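You operate a simulated robot arm through the tools that you are given. There is no shell and no other tool. Be economical: measure what you need, move in short steps, check, and stop when the job is done.

Carry out the task below with a simulated two-armed robot. There is one attempt and no reset: what you move stays moved.

JOB
Pack the handled box: seat it, black divider in, lid on, lamp rack on top.
Fine: pegs in the stand's sockets; middle slot.

The check looks at the end state, three seconds after you hand in, the way a careful person would. Anything else that was tipped, shoved, dropped, spilled or broken makes it a failure. Lids that push on must go on centred and level and be pressed home; caps that screw on are set level and turned clockwise until they are tight.

ROBOT AND FRAMES
Two 7-joint arms with two-finger parallel grippers on one trunk, on a base that drives. Base frame: it is fixed to the floor where the robot stands at the start and does not move with it; the origin is under the middle of the robot, x ahead of it, y to its left, z up. Readings come in mm, rad, newtons and seconds.
The left shoulder is at the start at [60, 189, 1067], the right one opposite. Places, roughly: black divider [2000, 0, 1000]; black lid [-750, 1000, 750]; blue divider [2000, 0, 1000]; fuse tray (19x13x6 cm) [2100, 400, 900]; lamp rack [1750, 250, 750]; middle slot of the handled box [600, -300, 700]; red-badge blue knob [-700, 1300, 800]; red-badge divider (47x1x16 cm) [-800, 1100, 700]; red-badge fast button [-800, 800, 100]; red-badge front divider (47x1x16 cm) [-700, 1000, 700]; red-badge less button [-700, 800, 100]; red-badge more button [-700, 800, 100]; red-badge orange knob [-900, 1300, 700]; red-badge reset button [-900, 800, 100]; red-badge slow button [-800, 800, 100]; red-badge start button [-600, 900, 100]. Payload 3.43 kg a hand.
Tool frame (each hand has its own): the origin (TCP) lies between the finger pads and is the grasp point; the fingertips stand 30 mm ahead of it; z points along the fingers, y is the line along which they close. The gripper opens to 94 mm. The fingers are 28 mm wide and 10 mm thick; the gripper's body (50 by 96 mm) begins 55 mm behind the TCP.
Orientation is that of the tool frame in the base frame, as [roll, pitch, yaw] about the fixed x, y, z axes, in that order (R = Rz(yaw) Ry(pitch) Rx(roll)). With the fingers straight down and closing along the base's y, the tool's x points along the base's -x, its y along +y and its z along -z.

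CONTROLS
- The arms move only by the tool servo_tool. It takes "left_targets", "right_targets" or both (then of equal length, played together; a hand with none holds still); each is a list of rows, each an object of numbers (a shift or turn left out is 0, a gripper value left out holds the last): "grip": the opening, from 0 (shut) to 1 (fully open); "tx", "ty", "tz": the shift along the tool's x, y, z in mm; "ax", "ay", "az": the turn, a rotation vector about the tool's x, y, z in rad. In form: [{"grip": .., "tx": .., "ty": .., "tz": .., "ax": .., "ay": .., "az": ..}, ...]. A call has 1 to 10 rows; each row is the pose to reach, as a shift and turn from the pose commanded when the call began, along the tool's axes at that moment. Rows are played at 5 a second. More than 50 mm and 0.15 rad between two rows, or a gripper value outside its range, and nothing of the call is played. A pose out of reach is approached as far as the arm can. The call stops where the force on the tool passes 40 N (or 10 N more than at its start, if that is more) or the arm is blocked; 0.2 s more then pass. Each finger travels about 153 mm/s and halts on what it meets, pressing with about 40 N; the grip force reading is that of the motor and also rises with nothing between the fingers. The clock runs only during rows and for 0.2 s after the last one: add rows that repeat a pose to give the fingers time. It gives the time, the measured TCP pose, the force on the tool (base axes), the opening and the grip force at its end, in the units of the frame above (readings bear some noise), with the torque about the TCP (base axes, N m) and any sound that the robot's microphone picked up.
- Cameras (640 x 400 px; columns grow to the right, rows downward): "scene" is now at [6.9, -21.5, 1616.5]; the picture's right is [-0.41, -0.91, 0.00], its down [-0.79, 0.36, -0.50] and it looks along [0.46, -0.21, -0.87] (base axes); focal length 248 px, centre (320, 200). "left" rides on the left gripper at [76, -14, -102] in its tool frame; the picture's right is [0.18, 0.98, 0.00], its down [-0.75, 0.14, -0.64] and it looks along [-0.63, 0.12, 0.77] (tool axes); focal length 243 px, centre (320, 200). "right" rides on the right gripper at [76, 14, -102] in its tool frame; the picture's right is [-0.18, 0.98, 0.00], its down [-0.75, -0.14, -0.64] and it looks along [-0.63, -0.12, 0.77] (tool axes); focal length 243 px, centre (320, 200). There is no depth. A picture from a camera that has moved, and an enlarged one, comes with that camera's place and axes in the base frame and with its lens. The place of the scene camera against the robot may be out by one fixed shift of up to 25 mm in any direction.
- get_image(camera): a new picture of that camera. The clock stands still meanwhile.
- raise_lower(by): slides the trunk up (or, below 0, down) by that many mm; the arms and the scene camera ride with it, the base frame stays. It gives what a move gives, with no picture.
- drive_base(legs): drives the robot by 1 to 6 legs, each [ahead, left, turn to the left] in mm, mm and rad, along the robot's own axes; the way and the turn of a leg run together, so that a leg with both is an arc; at most 1500 mm and 3.142 rad a leg. The arms and the cameras ride along, it lands a little off, and it stops where it bumps. It gives what a move gives.
- aim_head(pan, tilt): turns the head with the scene camera to pan (to the left, within 1.501 rad either way) and tilt (down, from -0.506 to 1.204), counted from straight ahead of the robot. It gives what a move gives.
- enlarge(camera, box): a new picture of the part [left, top, right, bottom] of that camera's present view, enlarged. The clock stands still meanwhile.
- close_job(): hands the job in; it is judged then, once.

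Work in short steps. Places have to be worked out from the pictures, the camera data and where the tool is seen: move nearer, look again, correct. Check each grasp and each placing, and mend what went wrong. You have 120 turns and 108 pictures in all, those below and enlarged ones among them. Open the grippers and draw the arms clear of the work before you hand the job in, unless the task says otherwise.

The tools are called after ">>>" by a JSON object that holds its "method" and its "body". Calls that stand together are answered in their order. servo_tool: Moves the arms, as the interface text tells. Its arguments: {"type":"object","properties":{"left_targets":{"type":"array"},"right_targets":{"type":"array"}},"required":[]} The other tools are called the same way: raise_lower (by) slides the trunk up or down; drive_base (legs) drives the base; aim_head (pan, tilt) turns the head that bears the scene camera; get_image (camera) takes a picture; enlarge (camera, box) takes an enlarged picture of a part of a camera's view; close_job () hands the job in.

At the start:

```text
t: 0.0
left_ee_pos: [437.3, -42.2, 1064.8]
left_orientation: [-3.141, 0.001, -3.141]
left_force: [0.0, -0.4, -0.6]
left_torque: [-0.03, -0.02, 0.0]
left_width: 94.1
left_grasp_force: 0.0
right_ee_pos: [290.5, -292.8, 1152.7]
right_orientation: [-3.141, 0.001, 3.141]
right_force: [0.2, -0.6, -1.0]
right_torque: [-0.03, -0.01, 0.0]
right_width: 93.8
right_grasp_force: 0.1
trunk travel left (down, up): [-739.0, 251.0]
robot x, y, heading: [1.0, -0.1, -0.003]
head pan, tilt: [-0.426, 1.047]
```

scene: 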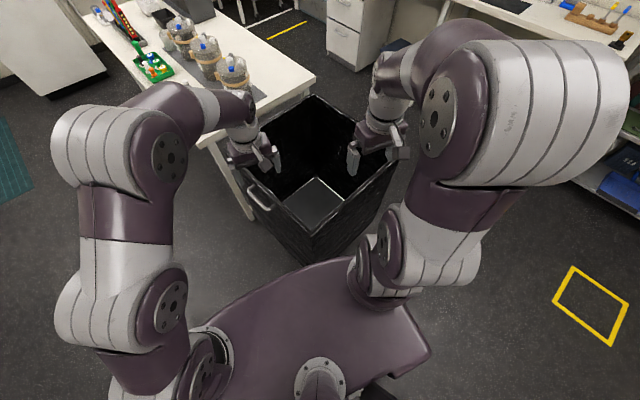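
right: 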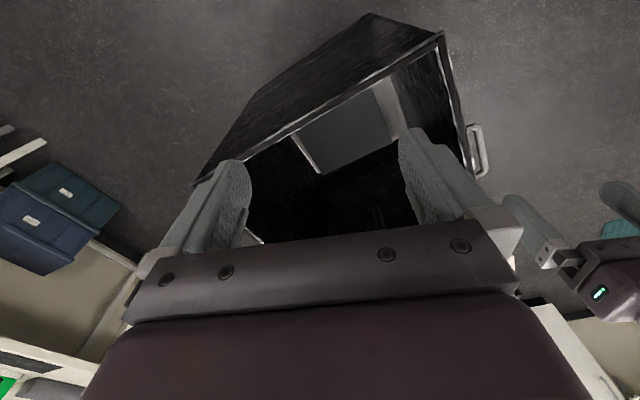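
left: 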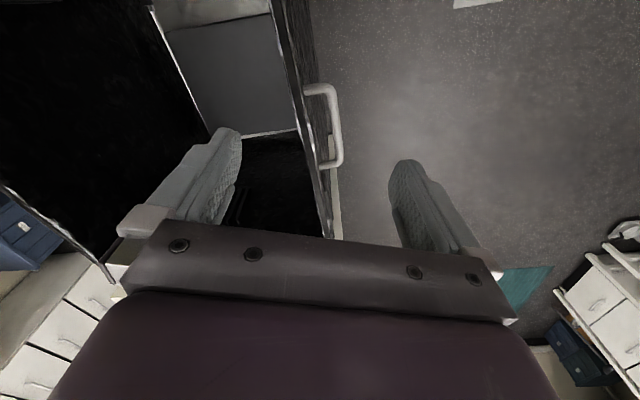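

The black handled box stands in front of the robot. I look around the room with the head to find the stand, dividers, lid and rack.

>>> {"method": "aim_head", "body": {"pan": 0.0, "tilt": 0.5}}

>>> {"method": "get_image", "body": {"camera": "scene"}}

>>> {"method": "aim_head", "body": {"pan": 1.5, "tilt": 0.5}}

>>> {"method": "get_image", "body": {"camera": "scene"}}

>>> {"method": "aim_head", "body": {"pan": -1.2, "tilt": 0.5}}

>>> {"method": "get_image", "body": {"camera": "scene"}}

```text
t: 1.0
left_ee_pos: [436.6, -43.2, 1062.5]
left_orientation: [3.141, -0.001, -3.141]
left_force: [-0.1, -0.4, 0.6]
left_torque: [0.01, 0.03, 0.0]
left_width: 94.2
left_grasp_force: 0.1
right_ee_pos: [290.2, -293.2, 1153.5]
right_orientation: [3.141, -0.001, 3.141]
right_force: [-0.3, -0.3, 0.5]
right_torque: [-0.02, 0.04, 0.0]
right_width: 94.1
right_grasp_force: 0.0
trunk travel left (down, up): [-739.0, 251.0]
robot x, y, heading: [-0.4, 3.4, -0.001]
head pan, tilt: [0.0, 0.499]
```

```text
104 pictures are left
camera scene: at [37.2, 5.9, 1660.7], right [0.0, -1.0, 0.0], down [-0.48, 0.0, -0.88], along [0.88, 0.0, -0.48], focal length 248 px, centre (320, 200)
```

scene: 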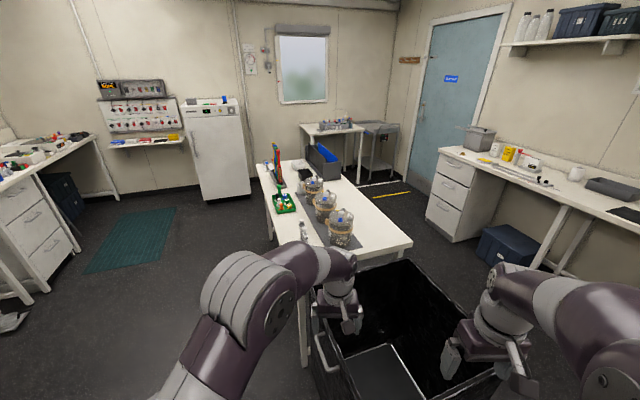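

```text
t: 2.6
left_ee_pos: [436.9, -42.8, 1064.0]
left_orientation: [-3.141, 0.0, -3.141]
left_force: [-0.6, 0.2, -0.1]
left_torque: [-0.01, 0.0, 0.02]
left_width: 93.8
left_grasp_force: 0.0
right_ee_pos: [290.5, -292.8, 1153.0]
right_orientation: [-3.141, 0.001, 3.141]
right_force: [0.4, 0.2, 0.2]
right_torque: [-0.01, 0.01, 0.0]
right_width: 93.9
right_grasp_force: 0.2
trunk travel left (down, up): [-739.0, 251.0]
robot x, y, heading: [-1.6, 0.7, -0.003]
head pan, tilt: [1.499, 0.499]
```

```text
103 pictures are left
camera scene: at [-47.2, 96.8, 1660.8], right [1.0, -0.07, 0.0], down [-0.03, -0.48, -0.88], along [0.06, 0.88, -0.48], focal length 248 px, centre (320, 200)
```

scene: 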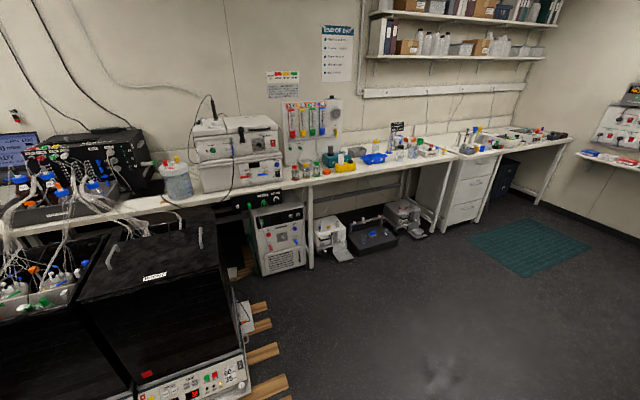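

```text
t: 5.0
left_ee_pos: [438.3, -42.5, 1063.0]
left_orientation: [3.141, 0.0, -3.141]
left_force: [0.3, 0.4, 0.2]
left_torque: [-0.01, 0.02, 0.02]
left_width: 94.4
left_grasp_force: 0.0
right_ee_pos: [290.7, -292.7, 1152.9]
right_orientation: [-3.141, 0.0, 3.141]
right_force: [0.5, 0.3, 0.2]
right_torque: [0.0, -0.01, 0.01]
right_width: 94.0
right_grasp_force: 0.0
trunk travel left (down, up): [-739.0, 251.0]
robot x, y, heading: [0.4, -1.2, 0.002]
head pan, tilt: [-1.201, 0.499]
```

```text
102 pictures are left
camera scene: at [-20.8, -78.8, 1660.8], right [-0.93, -0.36, 0.0], down [-0.17, 0.45, -0.88], along [0.32, -0.82, -0.48], focal length 248 px, centre (320, 200)
```

scene: 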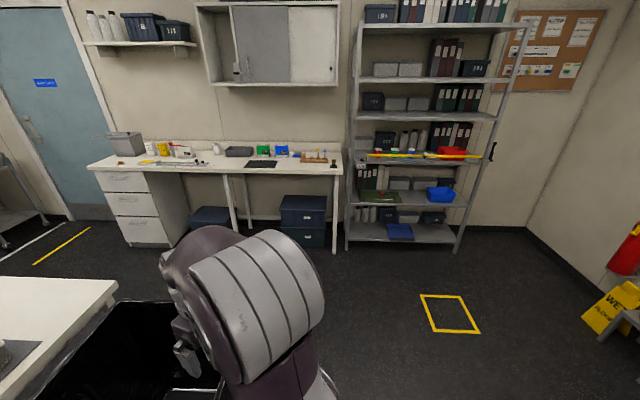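

The black lid seems to be on the red-badge unit behind left; dividers are in the dark bin on the table. I enlarge these regions to understand them.

>>> {"method": "aim_head", "body": {"pan": -0.1, "tilt": 0.35}}

>>> {"method": "enlarge", "body": {"camera": "scene", "box": [220, 150, 420, 275]}}

>>> {"method": "aim_head", "body": {"pan": -0.42, "tilt": 1.1}}

>>> {"method": "enlarge", "body": {"camera": "scene", "box": [200, 60, 440, 260]}}

>>> {"method": "aim_head", "body": {"pan": 1.5, "tilt": 0.7}}

>>> {"method": "enlarge", "body": {"camera": "scene", "box": [0, 50, 320, 400]}}

```text
t: 6.3
left_ee_pos: [436.8, -42.3, 1063.7]
left_orientation: [3.142, 0.0, -3.14]
left_force: [-0.3, 0.2, 0.1]
left_torque: [0.02, 0.01, -0.01]
left_width: 94.1
left_grasp_force: 0.1
right_ee_pos: [290.8, -292.3, 1152.1]
right_orientation: [3.14, -0.001, -3.141]
right_force: [0.2, 0.0, 0.1]
right_torque: [0.01, 0.0, 0.03]
right_width: 94.0
right_grasp_force: 0.1
trunk travel left (down, up): [-739.0, 251.0]
robot x, y, heading: [1.2, 2.4, 0.005]
head pan, tilt: [-0.099, 0.351]
```

```text
3.20 times, centred on (320, 212) of scene
camera zoom: at [38.8, -3.3, 1674.5], right [-0.1, -0.99, 0.0], down [-0.34, 0.03, -0.94], along [0.93, -0.09, -0.34], focal length 795 px, centre (320, 160)
```

zoom: 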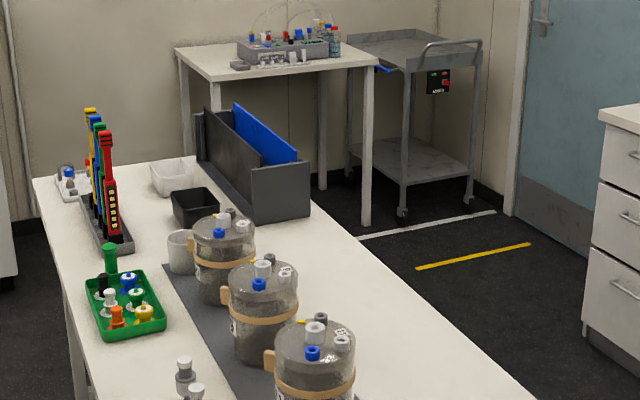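

```text
t: 7.4
left_ee_pos: [436.6, -41.7, 1063.5]
left_orientation: [3.141, -0.001, -3.142]
left_force: [0.0, 0.5, -0.7]
left_torque: [0.01, 0.02, -0.02]
left_width: 94.0
left_grasp_force: 0.1
right_ee_pos: [291.4, -293.4, 1153.4]
right_orientation: [-3.142, 0.0, -3.141]
right_force: [0.2, -0.6, 0.0]
right_torque: [0.03, 0.02, -0.02]
right_width: 94.1
right_grasp_force: 0.1
trunk travel left (down, up): [-739.0, 251.0]
robot x, y, heading: [0.4, 1.9, -0.001]
head pan, tilt: [-0.421, 1.1]
```

```text
2.00 times, centred on (320, 160) of scene
camera zoom: at [3.9, -19.8, 1613.1], right [-0.41, -0.91, 0.0], down [-0.81, 0.36, -0.45], along [0.42, -0.19, -0.89], focal length 497 px, centre (320, 280)
```

zoom: 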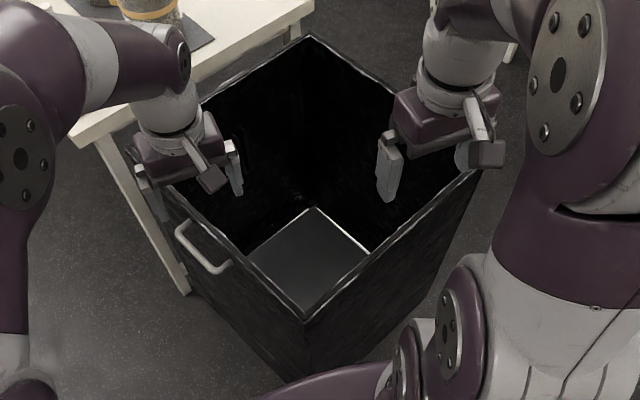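

```text
t: 9.3
left_ee_pos: [436.3, -41.1, 1063.9]
left_orientation: [-3.141, 0.001, -3.141]
left_force: [1.0, 1.8, -0.2]
left_torque: [-0.05, 0.0, 0.02]
left_width: 94.4
left_grasp_force: 0.0
right_ee_pos: [291.0, -291.9, 1152.8]
right_orientation: [3.141, 0.001, -3.14]
right_force: [-0.1, -0.1, -0.3]
right_torque: [0.02, 0.01, 0.03]
right_width: 94.2
right_grasp_force: 0.0
trunk travel left (down, up): [-739.0, 251.0]
robot x, y, heading: [-0.2, -1.3, 0.002]
head pan, tilt: [1.499, 0.7]
```

```text
1.14 times, centred on (160, 225) of scene
camera zoom: at [-47.7, 90.7, 1643.1], right [1.0, -0.07, 0.0], down [-0.05, -0.64, -0.76], along [0.06, 0.76, -0.64], focal length 284 px, centre (503, 171)
```

zoom: 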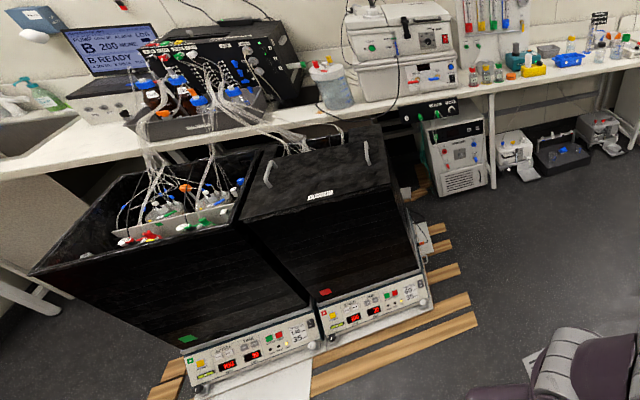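

The left background shows two units on stands, the red-badge one with the black lid on it. I back up a bit to see the handled box, its base and the floor around it.

>>> {"method": "drive_base", "body": {"legs": [[-500, 0, 0]]}}

>>> {"method": "aim_head", "body": {"pan": -0.2, "tilt": 0.75}}

>>> {"method": "get_image", "body": {"camera": "scene"}}

```text
t: 12.2
left_ee_pos: [-64.6, -42.1, 1064.0]
left_orientation: [-3.141, 0.0, 3.137]
left_force: [-0.1, 0.1, -0.2]
left_torque: [0.02, 0.0, 0.01]
left_width: 94.0
left_grasp_force: 0.1
right_ee_pos: [-211.8, -293.4, 1152.4]
right_orientation: [3.14, -0.001, 3.138]
right_force: [-0.2, -0.1, -0.5]
right_torque: [0.01, 0.0, 0.03]
right_width: 94.0
right_grasp_force: 0.1
trunk travel left (down, up): [-739.0, 251.0]
robot x, y, heading: [-500.4, 0.2, -0.003]
head pan, tilt: [1.499, 0.7]
```

```text
t: 14.0
left_ee_pos: [-63.7, -42.3, 1064.0]
left_orientation: [3.141, 0.0, 3.137]
left_force: [0.3, -0.1, 0.0]
left_torque: [-0.01, 0.0, 0.0]
left_width: 93.8
left_grasp_force: 0.0
right_ee_pos: [-211.7, -292.6, 1153.2]
right_orientation: [3.141, -0.001, 3.139]
right_force: [-1.3, 0.4, 0.2]
right_torque: [-0.02, 0.02, -0.03]
right_width: 94.0
right_grasp_force: 0.1
trunk travel left (down, up): [-739.0, 251.0]
robot x, y, heading: [-501.7, 1.1, -0.002]
head pan, tilt: [-0.201, 0.75]
```

```text
98 pictures are left
camera scene: at [-473.8, -9.5, 1638.8], right [-0.2, -0.98, 0.0], down [-0.67, 0.14, -0.73], along [0.72, -0.15, -0.68], focal length 248 px, centre (320, 200)
```

scene: 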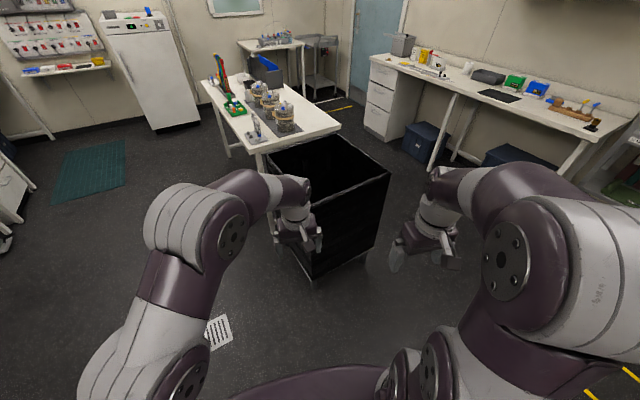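

The box stands ahead; I zoom in on it and its base.

>>> {"method": "enlarge", "body": {"camera": "scene", "box": [190, 120, 430, 350]}}

```text
1.74 times, centred on (310, 235) of scene
camera zoom: at [-473.8, -9.5, 1638.8], right [-0.2, -0.98, 0.0], down [-0.67, 0.14, -0.73], along [0.72, -0.15, -0.68], focal length 432 px, centre (337, 139)
```

zoom: 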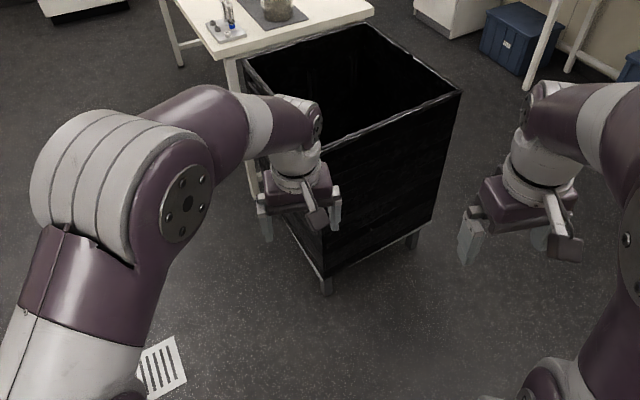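

The box rests on a low metal stand, apparently offset. I drive to face the box square (heading ≈0.335) from about 0.9 m and look at the base from low.

>>> {"method": "drive_base", "body": {"legs": [[0, -560, 0], [0, 0, 0.335], [250, 80, 0]]}}

>>> {"method": "raise_lower", "body": {"by": -450}}

>>> {"method": "aim_head", "body": {"pan": 0.0, "tilt": 0.6}}

>>> {"method": "get_image", "body": {"camera": "scene"}}

```text
t: 19.6
left_ee_pos: [133.3, -274.6, 1062.7]
left_orientation: [3.141, -0.001, -2.791]
left_force: [0.4, 0.7, 0.3]
left_torque: [0.03, -0.01, 0.02]
left_width: 94.0
left_grasp_force: 0.0
right_ee_pos: [81.2, -561.7, 1153.1]
right_orientation: [-3.141, 0.001, -2.793]
right_force: [-0.8, 0.4, 0.0]
right_torque: [-0.02, -0.01, 0.0]
right_width: 93.8
right_grasp_force: 0.0
trunk travel left (down, up): [-739.0, 251.0]
robot x, y, heading: [-291.0, -382.8, 0.346]
head pan, tilt: [-0.201, 0.75]
```

```text
refused: -450 is not a number from -400 to 400
```

```text
t: 20.4
left_ee_pos: [134.3, -275.2, 1062.8]
left_orientation: [-3.141, 0.0, -2.793]
left_force: [0.8, 0.6, 0.4]
left_torque: [0.0, 0.02, 0.0]
left_width: 94.1
left_grasp_force: 0.1
right_ee_pos: [82.2, -561.3, 1152.6]
right_orientation: [3.141, -0.001, -2.793]
right_force: [-0.9, -0.2, 0.4]
right_torque: [-0.01, 0.0, 0.02]
right_width: 93.9
right_grasp_force: 0.2
trunk travel left (down, up): [-739.0, 251.0]
robot x, y, heading: [-292.2, -387.5, 0.343]
head pan, tilt: [0.0, 0.6]
```

```text
96 pictures are left
camera scene: at [-257.9, -368.8, 1651.6], right [0.34, -0.94, 0.0], down [-0.53, -0.19, -0.82], along [0.78, 0.28, -0.57], focal length 248 px, centre (320, 200)
```

scene: 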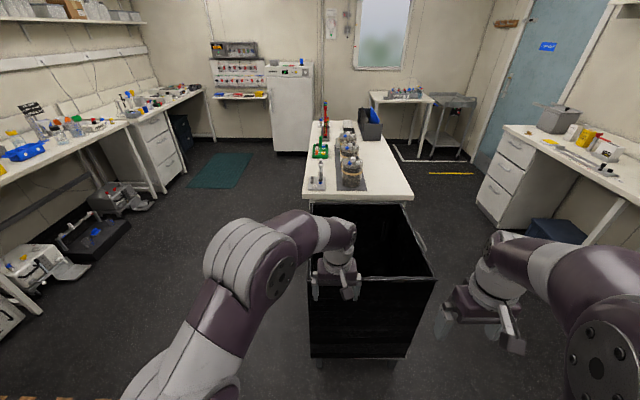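

The box is square with the robot's heading now. I lower the trunk to inspect the stand.

>>> {"method": "raise_lower", "body": {"by": -400}}

>>> {"method": "get_image", "body": {"camera": "scene"}}

```text
t: 24.2
left_ee_pos: [133.8, -275.8, 663.6]
left_orientation: [-3.141, 0.001, -2.793]
left_force: [0.1, -0.2, 0.2]
left_torque: [-0.02, 0.01, 0.01]
left_width: 94.0
left_grasp_force: 0.1
right_ee_pos: [82.1, -561.8, 753.0]
right_orientation: [3.14, 0.001, -2.793]
right_force: [0.1, -0.5, -0.3]
right_torque: [-0.01, 0.01, -0.01]
right_width: 93.9
right_grasp_force: 0.1
trunk travel left (down, up): [-339.0, 651.0]
robot x, y, heading: [-290.9, -384.7, 0.345]
head pan, tilt: [0.0, 0.6]
```

```text
95 pictures are left
camera scene: at [-258.5, -369.1, 1251.7], right [0.34, -0.94, 0.0], down [-0.53, -0.19, -0.83], along [0.78, 0.28, -0.56], focal length 248 px, centre (320, 200)
```

scene: 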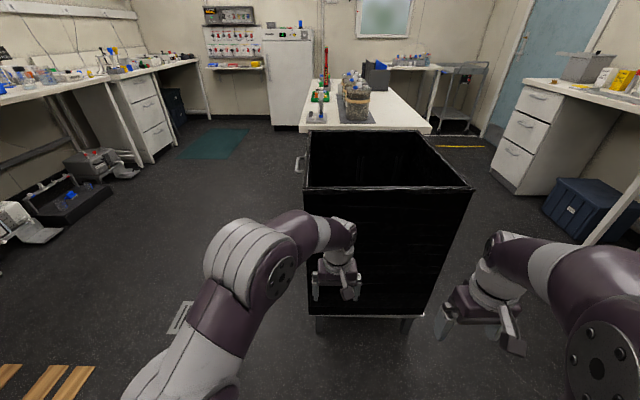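

I zoom in on the joint between box and stand.

>>> {"method": "enlarge", "body": {"camera": "scene", "box": [285, 270, 445, 370]}}

>>> {"method": "enlarge", "body": {"camera": "scene", "box": [280, 60, 500, 200]}}

```text
4.00 times, centred on (365, 320) of scene
camera zoom: at [-258.5, -369.1, 1251.7], right [0.34, -0.94, 0.0], down [-0.53, -0.19, -0.83], along [0.78, 0.28, -0.56], focal length 994 px, centre (140, -280)
```

zoom: 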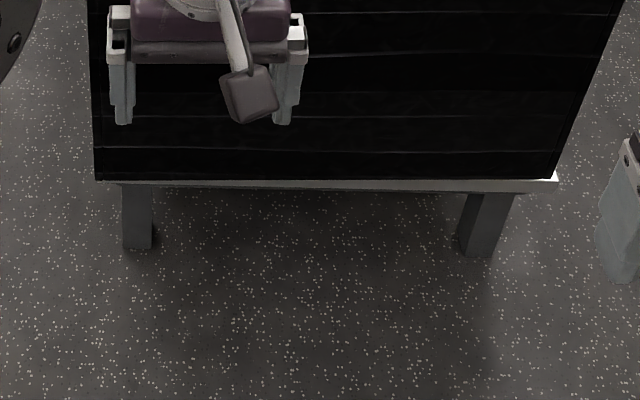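

```text
2.86 times, centred on (390, 130) of scene
camera zoom: at [-258.5, -369.1, 1251.7], right [0.34, -0.94, 0.0], down [-0.53, -0.19, -0.83], along [0.78, 0.28, -0.56], focal length 710 px, centre (120, 400)
```

zoom: 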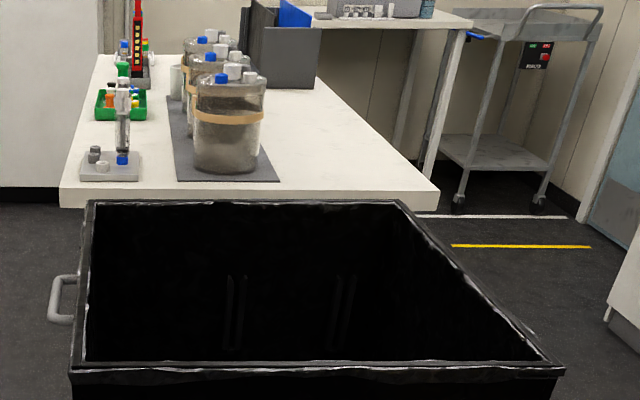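

The box is offset on its stand (overhanging at left, stand showing at right). I align laterally with the box and go nearer while raising the trunk so the hands clear the rim, then look from above.

>>> {"method": "raise_lower", "body": {"by": 300}}

>>> {"method": "drive_base", "body": {"legs": [[0, -192, 0], [200, 0, 0]]}}

>>> {"method": "aim_head", "body": {"pan": 0.0, "tilt": 0.9}}

>>> {"method": "get_image", "body": {"camera": "scene"}}

>>> {"method": "get_image", "body": {"camera": "left"}}

>>> {"method": "get_image", "body": {"camera": "right"}}

```text
t: 27.2
left_ee_pos: [133.0, -274.9, 963.9]
left_orientation: [-3.141, -0.002, -2.792]
left_force: [0.4, 0.2, 0.0]
left_torque: [-0.01, 0.02, -0.03]
left_width: 94.0
left_grasp_force: 0.0
right_ee_pos: [81.7, -560.7, 1052.0]
right_orientation: [3.142, 0.001, -2.793]
right_force: [0.3, 0.4, 0.2]
right_torque: [0.0, -0.03, -0.02]
right_width: 94.0
right_grasp_force: 0.0
trunk travel left (down, up): [-639.0, 351.0]
robot x, y, heading: [-289.8, -387.7, 0.349]
head pan, tilt: [0.0, 0.6]
```

```text
t: 29.9
left_ee_pos: [387.2, -391.0, 963.8]
left_orientation: [3.14, 0.001, -2.796]
left_force: [0.2, 0.2, 0.1]
left_torque: [-0.04, 0.02, 0.01]
left_width: 94.0
left_grasp_force: 0.0
right_ee_pos: [333.9, -675.5, 1052.5]
right_orientation: [3.141, -0.001, -2.797]
right_force: [-0.2, -0.3, 0.3]
right_torque: [-0.02, 0.01, -0.01]
right_width: 93.9
right_grasp_force: 0.2
trunk travel left (down, up): [-639.0, 351.0]
robot x, y, heading: [-40.4, -497.7, 0.344]
head pan, tilt: [0.0, 0.6]
```

```text
t: 30.8
left_ee_pos: [385.1, -390.4, 964.3]
left_orientation: [-3.141, 0.0, -2.796]
left_force: [-0.7, -0.6, -0.5]
left_torque: [0.0, 0.0, -0.02]
left_width: 94.1
left_grasp_force: 0.0
right_ee_pos: [331.7, -675.4, 1053.7]
right_orientation: [3.141, -0.001, -2.796]
right_force: [-0.5, 0.2, -0.6]
right_torque: [0.02, -0.04, 0.0]
right_width: 93.9
right_grasp_force: 0.0
trunk travel left (down, up): [-639.0, 351.0]
robot x, y, heading: [-40.4, -500.8, 0.346]
head pan, tilt: [0.0, 0.901]
```

```text
92 pictures are left
camera scene: at [-19.7, -487.0, 1527.0], right [0.34, -0.94, 0.0], down [-0.74, -0.26, -0.62], along [0.59, 0.21, -0.78], focal length 248 px, centre (320, 200)
```

scene: 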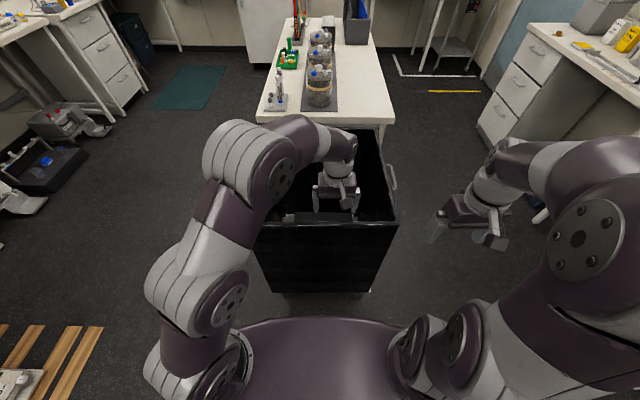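

```text
91 pictures are left
camera left: at [318.5, -428.6, 1065.2], right [-0.51, 0.86, 0.0], down [0.66, 0.39, 0.64], along [0.55, 0.32, -0.77], focal length 243 px, centre (320, 200)
```

left: 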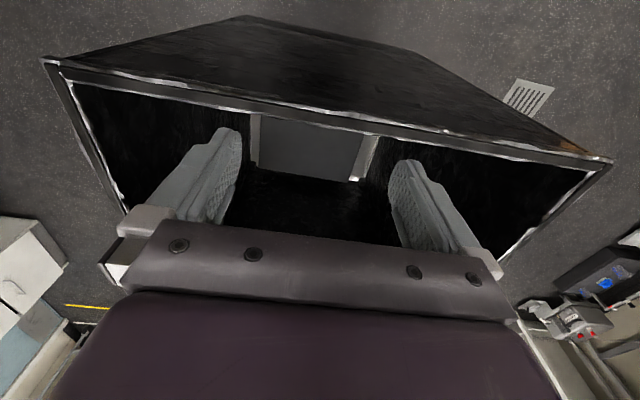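

```text
90 pictures are left
camera right: at [254.9, -687.8, 1154.2], right [-0.16, 0.99, 0.0], down [0.76, 0.12, 0.64], along [0.63, 0.1, -0.77], focal length 243 px, centre (320, 200)
```

right: 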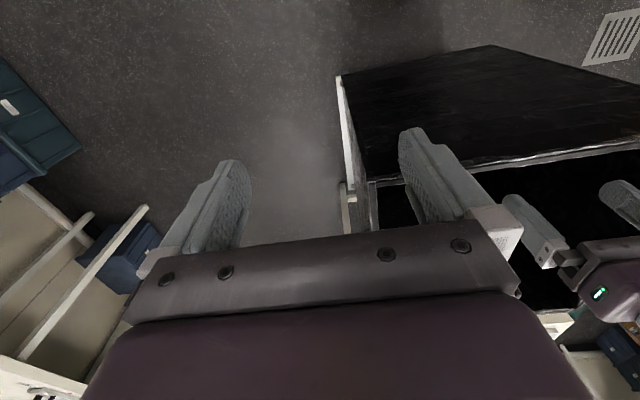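

Hands now: left must swing out to y'≈+271, right to y'≈−262 (robot axes), both at x'≈437. I move them above the rim before approaching the handles.

>>> {"method": "servo_tool", "body": {"left_targets": [{"ty": 45, "tz": -40}, {"ty": 90, "tz": -60}, {"ty": 135, "tz": -60}, {"ty": 180, "tz": -60}, {"ty": 225, "tz": -60}, {"ty": 270, "tz": -60}, {"ty": 312, "tz": -60}, {"ty": 312, "tz": -60}], "right_targets": [{"tx": 0}, {"tx": 0}, {"tx": -30, "ty": 5}, {"tx": -60, "ty": 10}, {"tx": -90, "ty": 15}, {"tx": -120, "ty": 20}, {"tx": -146, "ty": 29}, {"tx": -146, "ty": 29}]}}

>>> {"method": "get_image", "body": {"camera": "left"}}

>>> {"method": "get_image", "body": {"camera": "right"}}

>>> {"method": "get_image", "body": {"camera": "scene"}}

```text
refused: row 1 steps farther than a row can; nothing moved
```

```text
89 pictures are left
camera left: at [318.5, -428.6, 1065.2], right [-0.51, 0.86, 0.0], down [0.66, 0.39, 0.64], along [0.55, 0.32, -0.77], focal length 243 px, centre (320, 200)
```

left: 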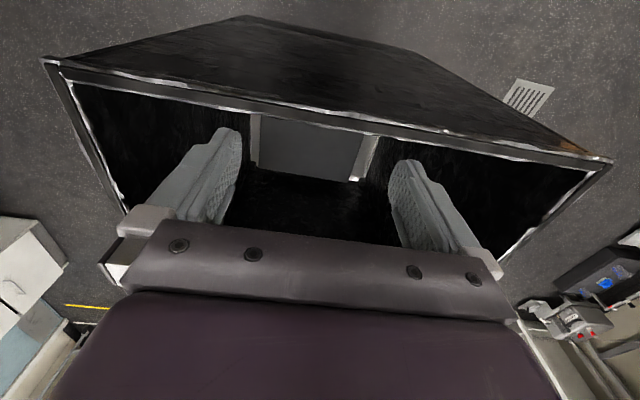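

```text
88 pictures are left
camera right: at [254.9, -687.8, 1154.2], right [-0.16, 0.99, 0.0], down [0.76, 0.12, 0.64], along [0.63, 0.1, -0.77], focal length 243 px, centre (320, 200)
```

right: 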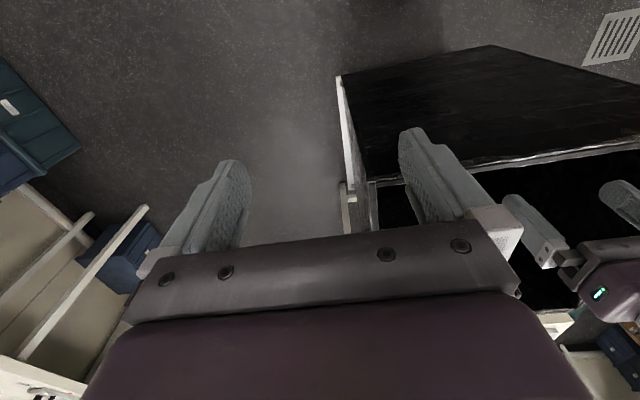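

```text
87 pictures are left
camera scene: at [-19.7, -487.0, 1527.0], right [0.34, -0.94, 0.0], down [-0.74, -0.26, -0.62], along [0.59, 0.21, -0.78], focal length 248 px, centre (320, 200)
```

scene: 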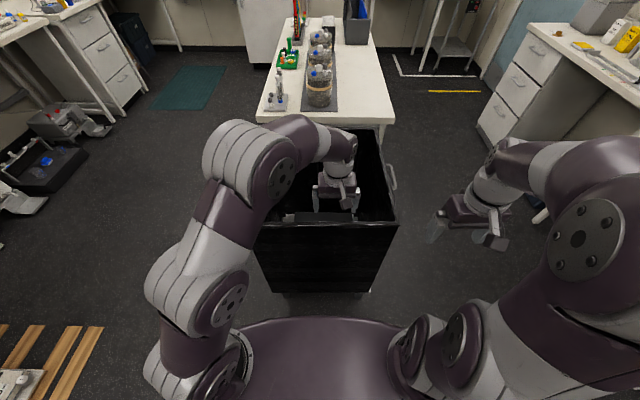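

The first row was too long a step; nothing moved. I repeat with smaller rows.

>>> {"method": "servo_tool", "body": {"left_targets": [{"ty": 35, "tz": -25}, {"ty": 75, "tz": -50}, {"ty": 120, "tz": -60}, {"ty": 165, "tz": -60}, {"ty": 210, "tz": -60}, {"ty": 255, "tz": -60}, {"ty": 300, "tz": -60}, {"ty": 312, "tz": -60}], "right_targets": [{"tx": 0}, {"tx": 0}, {"tx": -30, "ty": 5}, {"tx": -60, "ty": 10}, {"tx": -90, "ty": 15}, {"tx": -120, "ty": 20}, {"tx": -146, "ty": 29}, {"tx": -146, "ty": 29}]}}

```text
t: 32.5
left_ee_pos: [277.7, -94.7, 1022.4]
left_orientation: [3.141, -0.001, -2.798]
left_force: [0.3, -0.3, -0.4]
left_torque: [-0.02, 0.0, 0.0]
left_width: 94.1
left_grasp_force: 0.1
left hand out of reach, approached as far as the arm can: row 3, 7
right_ee_pos: [449.6, -600.2, 1026.9]
right_orientation: [3.141, 0.001, -2.796]
right_force: [-0.2, -0.1, -0.2]
right_torque: [0.02, -0.03, 0.0]
right_width: 94.0
right_grasp_force: 0.0
right hand out of reach, approached as far as the arm can: row 5, 6, 7, 8
trunk travel left (down, up): [-639.0, 351.0]
robot x, y, heading: [-43.1, -497.3, 0.343]
head pan, tilt: [0.0, 0.901]
```

Reach is limited when hands are high relative to the shoulders. I lower the hands to z≈930 and test how far forward they reach at y'≈±265.

>>> {"method": "servo_tool", "body": {"left_targets": [{"tz": 45}, {"tz": 80}, {"tz": 80, "tx": -40}, {"tz": 80, "tx": -80}, {"tz": 80, "tx": -120}, {"tz": 80, "tx": -160}], "right_targets": [{"tz": 45}, {"tz": 110}, {"tz": 110, "tx": -40}, {"tz": 110, "tx": -80}, {"tz": 110, "tx": -120}, {"tz": 110, "tx": -160}]}}

```text
refused: row 2 steps farther than a row can; nothing moved
```

Row 2 was too large for the right hand; retry with smaller steps.

>>> {"method": "servo_tool", "body": {"left_targets": [{"tz": 45}, {"tz": 80}, {"tz": 80}, {"tz": 80, "tx": -40}, {"tz": 80, "tx": -80}, {"tz": 80, "tx": -120}, {"tz": 80, "tx": -160}], "right_targets": [{"tz": 45}, {"tz": 85}, {"tz": 110}, {"tz": 110, "tx": -40}, {"tz": 110, "tx": -80}, {"tz": 110, "tx": -120}, {"tz": 110, "tx": -160}]}}

```text
t: 34.1
left_ee_pos: [395.8, -63.5, 926.4]
left_orientation: [-3.141, 0.001, -2.796]
left_force: [0.4, -0.1, 0.5]
left_torque: [0.04, -0.01, -0.04]
left_width: 93.9
left_grasp_force: 0.0
left hand out of reach, approached as far as the arm can: row 6, 7
right_ee_pos: [582.9, -548.4, 905.0]
right_orientation: [3.141, 0.0, -2.799]
right_force: [0.2, 0.3, 0.6]
right_torque: [0.01, -0.01, 0.01]
right_width: 93.9
right_grasp_force: 0.1
right hand out of reach, approached as far as the arm can: row 7
trunk travel left (down, up): [-639.0, 351.0]
robot x, y, heading: [-40.9, -498.7, 0.344]
head pan, tilt: [0.0, 0.901]
```

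Both hands reach ≈560 mm ahead at z≈915. I look at the scene and hand views to locate handles accurately and check base clearance.

>>> {"method": "aim_head", "body": {"pan": 0.0, "tilt": 1.0}}

>>> {"method": "get_image", "body": {"camera": "scene"}}

>>> {"method": "get_image", "body": {"camera": "left"}}

>>> {"method": "get_image", "body": {"camera": "right"}}

```text
t: 34.8
left_ee_pos: [395.2, -63.8, 925.5]
left_orientation: [-3.141, 0.002, -2.795]
left_force: [-0.6, 1.1, 0.1]
left_torque: [0.02, -0.01, 0.0]
left_width: 94.2
left_grasp_force: 0.0
right_ee_pos: [582.7, -547.7, 905.0]
right_orientation: [3.141, -0.001, -2.794]
right_force: [-0.4, 0.4, -0.7]
right_torque: [0.01, -0.02, 0.01]
right_width: 94.0
right_grasp_force: 0.1
trunk travel left (down, up): [-639.0, 351.0]
robot x, y, heading: [-39.7, -497.1, 0.343]
head pan, tilt: [0.0, 1.0]
```

```text
86 pictures are left
camera scene: at [-25.1, -488.8, 1519.7], right [0.34, -0.94, 0.0], down [-0.79, -0.28, -0.54], along [0.51, 0.18, -0.84], focal length 248 px, centre (320, 200)
```

scene: 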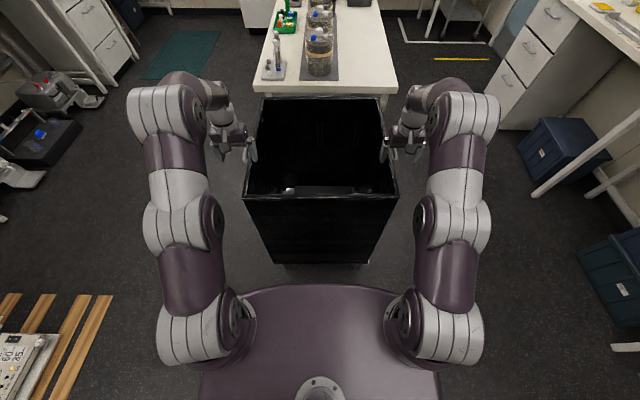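

```text
85 pictures are left
camera left: at [327.7, -102.3, 1026.6], right [-0.51, 0.86, 0.0], down [0.66, 0.39, 0.64], along [0.55, 0.33, -0.77], focal length 243 px, centre (320, 200)
```

left: 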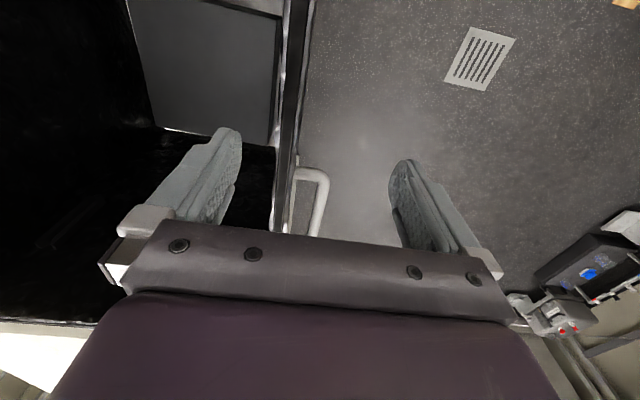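

```text
84 pictures are left
camera right: at [506.0, -560.4, 1006.8], right [-0.16, 0.99, 0.0], down [0.76, 0.12, 0.64], along [0.63, 0.1, -0.77], focal length 243 px, centre (320, 200)
```

right: 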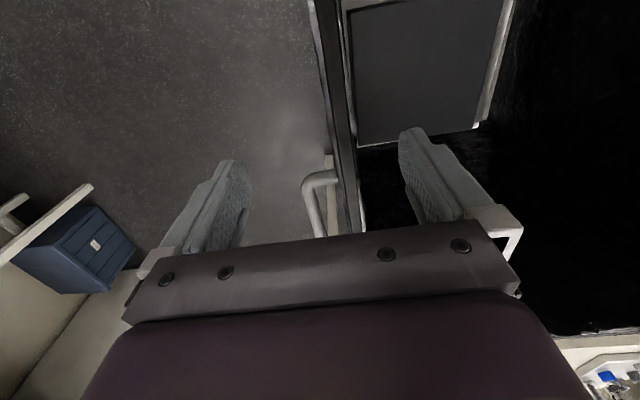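

Measured: bars at y'≈±277, x' 620–760, near face at x'≈445. I align the hands over the bars, narrow the fingers, and drive 130 mm ahead.

>>> {"method": "servo_tool", "body": {"left_targets": [{"grip": 0.35, "tx": 20, "ty": 8, "tz": -10}, {"grip": 0.35, "tx": 20, "ty": 15, "tz": -20}], "right_targets": [{"grip": 0.35, "tx": 20, "ty": -8, "tz": -20}, {"grip": 0.35, "tx": 30, "ty": -20, "tz": -40}]}}

>>> {"method": "drive_base", "body": {"legs": [[130, 0, 0]]}}

>>> {"method": "get_image", "body": {"camera": "left"}}

>>> {"method": "get_image", "body": {"camera": "right"}}

```text
t: 35.4
left_ee_pos: [368.9, -53.2, 942.9]
left_orientation: [3.141, 0.0, -2.797]
left_force: [-0.2, -0.2, -0.4]
left_torque: [0.07, 0.0, 0.03]
left_width: 32.9
left_grasp_force: 0.0
right_ee_pos: [559.5, -581.8, 943.8]
right_orientation: [3.14, 0.0, -2.795]
right_force: [-0.3, 0.2, 0.0]
right_torque: [0.0, -0.04, 0.02]
right_width: 33.0
right_grasp_force: 0.0
trunk travel left (down, up): [-639.0, 351.0]
robot x, y, heading: [-41.1, -494.7, 0.345]
head pan, tilt: [0.0, 1.0]
```

```text
t: 36.7
left_ee_pos: [492.4, -9.0, 945.4]
left_orientation: [-3.141, 0.0, -2.797]
left_force: [-0.2, 0.3, -0.2]
left_torque: [0.01, 0.02, -0.02]
left_width: 32.8
left_grasp_force: 0.1
right_ee_pos: [683.2, -537.2, 945.1]
right_orientation: [3.14, -0.001, -2.796]
right_force: [0.5, 0.0, 0.3]
right_torque: [0.0, 0.02, 0.02]
right_width: 33.0
right_grasp_force: 0.0
trunk travel left (down, up): [-639.0, 351.0]
robot x, y, heading: [84.5, -451.2, 0.346]
head pan, tilt: [0.0, 1.0]
```

```text
83 pictures are left
camera left: at [425.8, -47.4, 1046.0], right [-0.51, 0.86, 0.0], down [0.66, 0.39, 0.64], along [0.55, 0.32, -0.77], focal length 243 px, centre (320, 200)
```

left: 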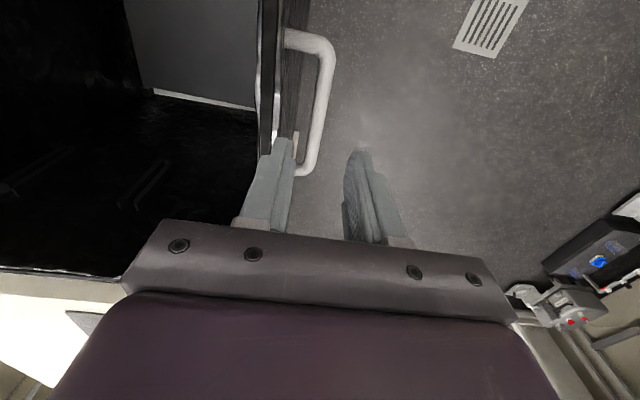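

```text
82 pictures are left
camera right: at [605.9, -548.8, 1045.6], right [-0.16, 0.99, 0.0], down [0.76, 0.12, 0.64], along [0.63, 0.1, -0.77], focal length 243 px, centre (320, 200)
```

right: 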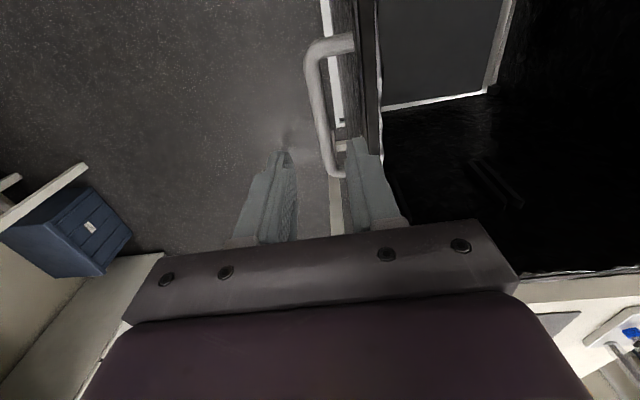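

Triangulation gives bar z≈817, left bar centre 4 mm outboard of the TCP, right bar centred, and 15 mm further ahead. I descend to TCP z≈830.

>>> {"method": "servo_tool", "body": {"left_targets": [{"tx": -8, "ty": 4, "tz": 30}, {"tx": -15, "ty": 4, "tz": 60}, {"tx": -15, "ty": 4, "tz": 90}, {"tx": -15, "ty": 4, "tz": 105}, {"tx": -15, "ty": 4, "tz": 114}, {"tx": -15, "ty": 4, "tz": 114}], "right_targets": [{"tx": -8, "tz": 30}, {"tx": -15, "tz": 60}, {"tx": -15, "tz": 90}, {"tx": -15, "tz": 105}, {"tx": -15, "tz": 114}, {"tx": -15, "tz": 114}]}}

>>> {"method": "get_image", "body": {"camera": "left"}}

>>> {"method": "get_image", "body": {"camera": "right"}}

```text
t: 38.1
left_ee_pos: [505.0, 0.2, 831.0]
left_orientation: [-3.142, 0.001, -2.796]
left_force: [0.4, 0.1, 1.1]
left_torque: [0.02, 0.01, 0.01]
left_width: 32.9
left_grasp_force: 0.0
right_ee_pos: [695.7, -532.9, 831.2]
right_orientation: [3.139, 0.002, -2.795]
right_force: [-0.6, 0.1, -0.6]
right_torque: [0.01, 0.01, 0.01]
right_width: 32.9
right_grasp_force: 0.0
trunk travel left (down, up): [-639.0, 351.0]
robot x, y, heading: [81.1, -454.2, 0.343]
head pan, tilt: [0.0, 1.0]
```

```text
81 pictures are left
camera left: at [439.4, -39.0, 932.4], right [-0.51, 0.86, 0.0], down [0.66, 0.39, 0.64], along [0.55, 0.32, -0.77], focal length 243 px, centre (320, 200)
```

left: 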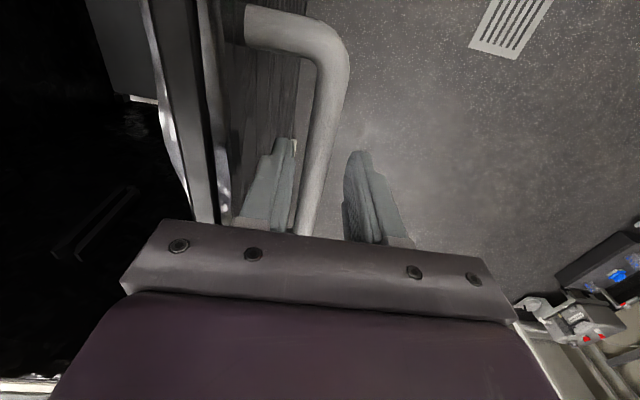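

```text
80 pictures are left
camera right: at [619.0, -544.0, 932.5], right [-0.16, 0.99, 0.0], down [0.76, 0.12, 0.64], along [0.63, 0.1, -0.77], focal length 243 px, centre (320, 200)
```

right: 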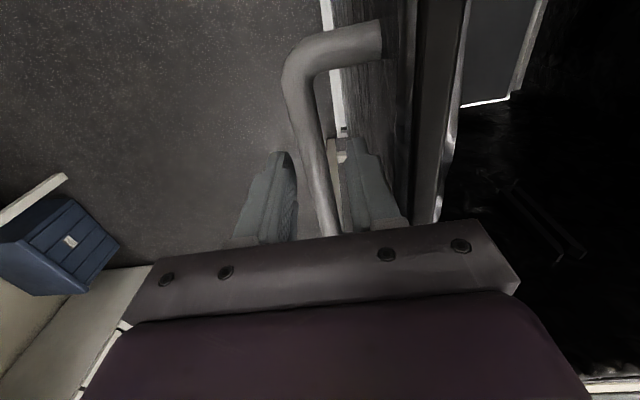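

Bars sit between the fingers on both sides with wall clearance. I close both grippers.

>>> {"method": "servo_tool", "body": {"left_targets": [{"grip": 0.1}, {"grip": 0.0}, {"grip": 0.0}], "right_targets": [{"grip": 0.1}, {"grip": 0.0}, {"grip": 0.0}]}}

```text
t: 39.0
left_ee_pos: [507.3, -2.5, 830.3]
left_orientation: [-3.141, -0.001, -2.799]
left_force: [0.1, -2.0, 1.6]
left_torque: [-0.04, -0.03, -0.25]
left_width: 13.3
left_grasp_force: 40.4
right_ee_pos: [695.8, -531.4, 831.3]
right_orientation: [3.139, -0.003, -2.792]
right_force: [-0.6, -0.3, 1.2]
right_torque: [0.07, -0.16, 1.14]
right_width: 13.7
right_grasp_force: 40.2
trunk travel left (down, up): [-639.0, 351.0]
robot x, y, heading: [80.8, -452.8, 0.349]
head pan, tilt: [0.0, 1.0]
stopped in row 3 (left hand): the force on the tool passed its limit at 42 N (the readings are from after the stop); the commanded pose is now the measured one
```

Both bars held (13.5 mm). I lift with the trunk by 30 mm and read the forces.

>>> {"method": "raise_lower", "body": {"by": 30}}

>>> {"method": "get_image", "body": {"camera": "scene"}}

```text
t: 39.7
left_ee_pos: [507.7, -3.3, 858.9]
left_orientation: [-3.139, -0.004, -2.798]
left_force: [1.3, -0.4, -9.1]
left_torque: [0.01, -0.16, -0.43]
left_width: 13.4
left_grasp_force: 39.6
right_ee_pos: [697.3, -529.7, 859.1]
right_orientation: [3.14, -0.003, -2.793]
right_force: [-1.6, 0.4, -10.2]
right_torque: [-0.04, 0.11, 1.15]
right_width: 13.7
right_grasp_force: 40.1
trunk travel left (down, up): [-669.0, 321.0]
robot x, y, heading: [81.9, -455.2, 0.343]
head pan, tilt: [0.0, 1.0]
```

```text
79 pictures are left
camera scene: at [101.3, -443.5, 1549.6], right [0.34, -0.94, 0.0], down [-0.79, -0.29, -0.54], along [0.51, 0.18, -0.84], focal length 248 px, centre (320, 200)
```

scene: 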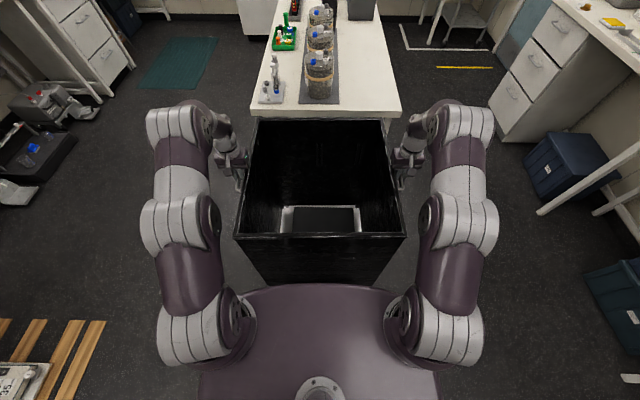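

The box weighs ≈2 kg and comes up level. I raise it further and drive sideways to the right so the left hand camera can view the bare stand and its sockets.

>>> {"method": "raise_lower", "body": {"by": 60}}

>>> {"method": "drive_base", "body": {"legs": [[0, -560, 0]]}}

>>> {"method": "get_image", "body": {"camera": "left"}}

>>> {"method": "aim_head", "body": {"pan": 0.6, "tilt": 1.0}}

>>> {"method": "get_image", "body": {"camera": "scene"}}

```text
t: 40.7
left_ee_pos: [507.5, -2.3, 919.2]
left_orientation: [-3.138, -0.006, -2.798]
left_force: [1.9, -1.7, -8.7]
left_torque: [0.04, -0.14, -0.38]
left_width: 13.4
left_grasp_force: 40.0
right_ee_pos: [696.9, -529.7, 918.9]
right_orientation: [3.14, -0.004, -2.796]
right_force: [-1.0, 1.8, -9.4]
right_torque: [-0.01, 0.15, 1.11]
right_width: 13.7
right_grasp_force: 40.1
trunk travel left (down, up): [-729.0, 261.0]
robot x, y, heading: [80.0, -453.8, 0.341]
head pan, tilt: [0.0, 1.0]
```

```text
t: 43.9
left_ee_pos: [699.1, -536.1, 920.6]
left_orientation: [-3.138, -0.005, -2.803]
left_force: [3.3, -4.0, -9.5]
left_torque: [-0.06, 0.02, -0.39]
left_width: 13.8
left_grasp_force: 40.0
right_ee_pos: [885.4, -1063.9, 920.2]
right_orientation: [-3.142, -0.001, -2.8]
right_force: [-2.9, 4.3, -9.3]
right_torque: [0.09, -0.06, 1.17]
right_width: 13.8
right_grasp_force: 39.7
trunk travel left (down, up): [-729.0, 261.0]
robot x, y, heading: [272.4, -988.1, 0.34]
head pan, tilt: [0.0, 1.0]
```

```text
78 pictures are left
camera left: at [633.0, -572.8, 1021.1], right [-0.5, 0.87, 0.0], down [0.67, 0.39, 0.64], along [0.55, 0.32, -0.77], focal length 243 px, centre (320, 200)
```

left: 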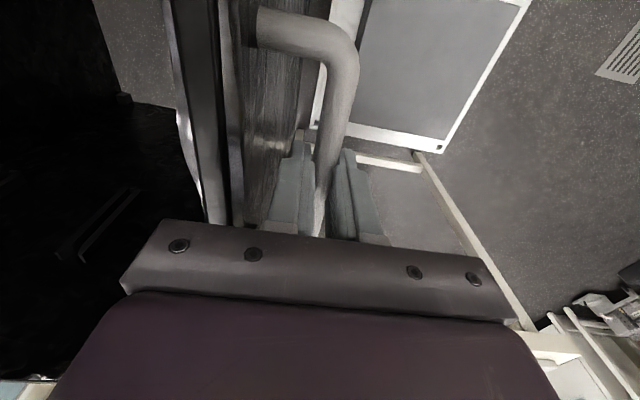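

```text
t: 44.9
left_ee_pos: [698.1, -535.5, 919.6]
left_orientation: [-3.139, -0.005, -2.803]
left_force: [0.7, 1.9, -9.3]
left_torque: [0.08, -0.13, -0.42]
left_width: 13.5
left_grasp_force: 40.2
right_ee_pos: [885.2, -1063.3, 921.0]
right_orientation: [3.141, -0.003, -2.799]
right_force: [0.2, -2.2, -9.9]
right_torque: [-0.06, 0.1, 1.12]
right_width: 13.7
right_grasp_force: 40.2
trunk travel left (down, up): [-729.0, 261.0]
robot x, y, heading: [270.0, -984.8, 0.335]
head pan, tilt: [0.6, 1.0]
```

```text
77 pictures are left
camera scene: at [264.9, -941.2, 1609.7], right [0.81, -0.59, 0.0], down [-0.5, -0.68, -0.54], along [0.32, 0.44, -0.84], focal length 248 px, centre (320, 200)
```

scene: 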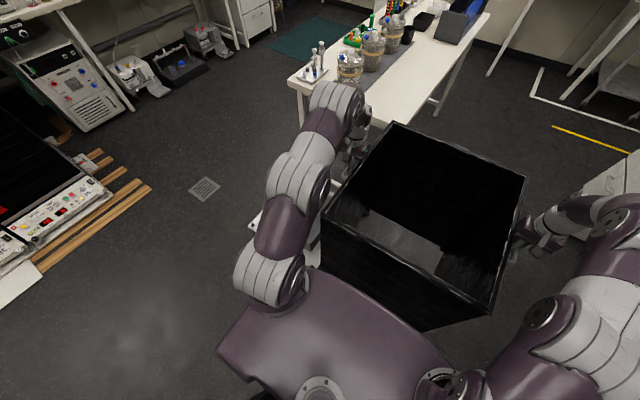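

The box is a bottomless sleeve and the stand has corner sockets. I back 260 mm so the left camera sees the whole stand, and zoom in.

>>> {"method": "drive_base", "body": {"legs": [[-280, 0, 0]]}}

>>> {"method": "get_image", "body": {"camera": "left"}}

>>> {"method": "enlarge", "body": {"camera": "left", "box": [300, 60, 540, 250]}}

```text
t: 46.9
left_ee_pos: [430.8, -630.7, 919.2]
left_orientation: [-3.138, -0.005, -2.806]
left_force: [1.5, 2.2, -9.7]
left_torque: [0.06, 0.01, -0.4]
left_width: 13.7
left_grasp_force: 39.9
right_ee_pos: [615.0, -1159.1, 920.3]
right_orientation: [3.14, -0.002, -2.799]
right_force: [-1.3, -0.6, -9.8]
right_torque: [-0.02, -0.01, 1.15]
right_width: 13.8
right_grasp_force: 39.9
trunk travel left (down, up): [-729.0, 261.0]
robot x, y, heading: [2.9, -1082.4, 0.337]
head pan, tilt: [0.6, 1.0]
```

```text
76 pictures are left
camera left: at [363.5, -668.2, 1021.0], right [-0.5, 0.87, 0.0], down [0.67, 0.39, 0.64], along [0.55, 0.32, -0.77], focal length 243 px, centre (320, 200)
```

left: 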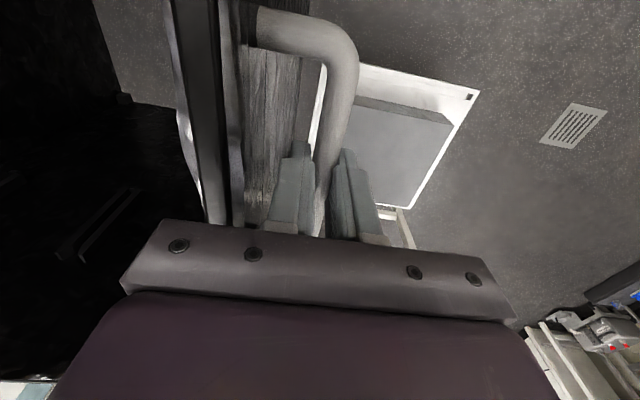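

```text
2.11 times, centred on (420, 155) of left
camera zoom: at [363.5, -668.2, 1021.0], right [-0.5, 0.87, 0.0], down [0.67, 0.39, 0.64], along [0.55, 0.32, -0.77], focal length 511 px, centre (110, 295)
```

zoom: 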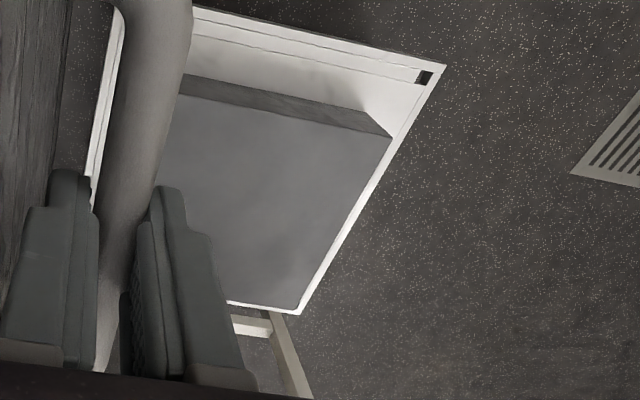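

The stand deck has small square sockets at corners and a raised block; it's yawed ≈−0.035 rad relative to the box and shifted right. I move 280 mm further right to see all sockets unobstructed.

>>> {"method": "drive_base", "body": {"legs": [[-20, -290, 0]]}}

>>> {"method": "enlarge", "body": {"camera": "left", "box": [360, 60, 640, 235]}}

```text
t: 49.0
left_ee_pos: [511.0, -918.7, 920.3]
left_orientation: [-3.14, -0.005, -2.807]
left_force: [0.3, 2.7, -8.2]
left_torque: [0.08, -0.08, -0.34]
left_width: 13.5
left_grasp_force: 39.7
right_ee_pos: [695.6, -1446.5, 918.9]
right_orientation: [3.14, -0.002, -2.8]
right_force: [-1.8, -2.1, -9.4]
right_torque: [-0.02, 0.06, 1.13]
right_width: 13.8
right_grasp_force: 40.1
trunk travel left (down, up): [-729.0, 261.0]
robot x, y, heading: [83.5, -1367.7, 0.336]
head pan, tilt: [0.6, 1.0]
```

```text
2.29 times, centred on (500, 148) of left
camera zoom: at [444.5, -956.3, 1021.0], right [-0.5, 0.87, 0.0], down [0.67, 0.38, 0.64], along [0.55, 0.32, -0.77], focal length 555 px, centre (-91, 320)
```

zoom: 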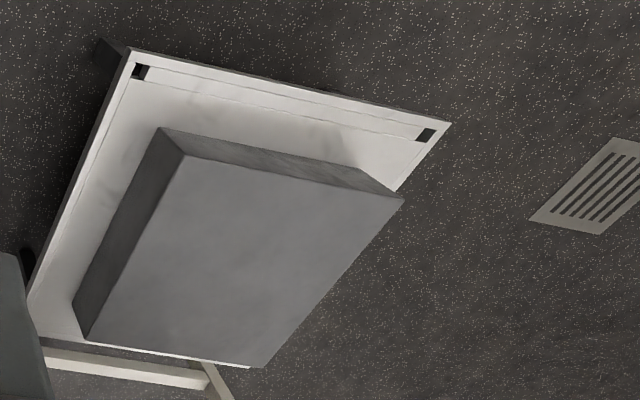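

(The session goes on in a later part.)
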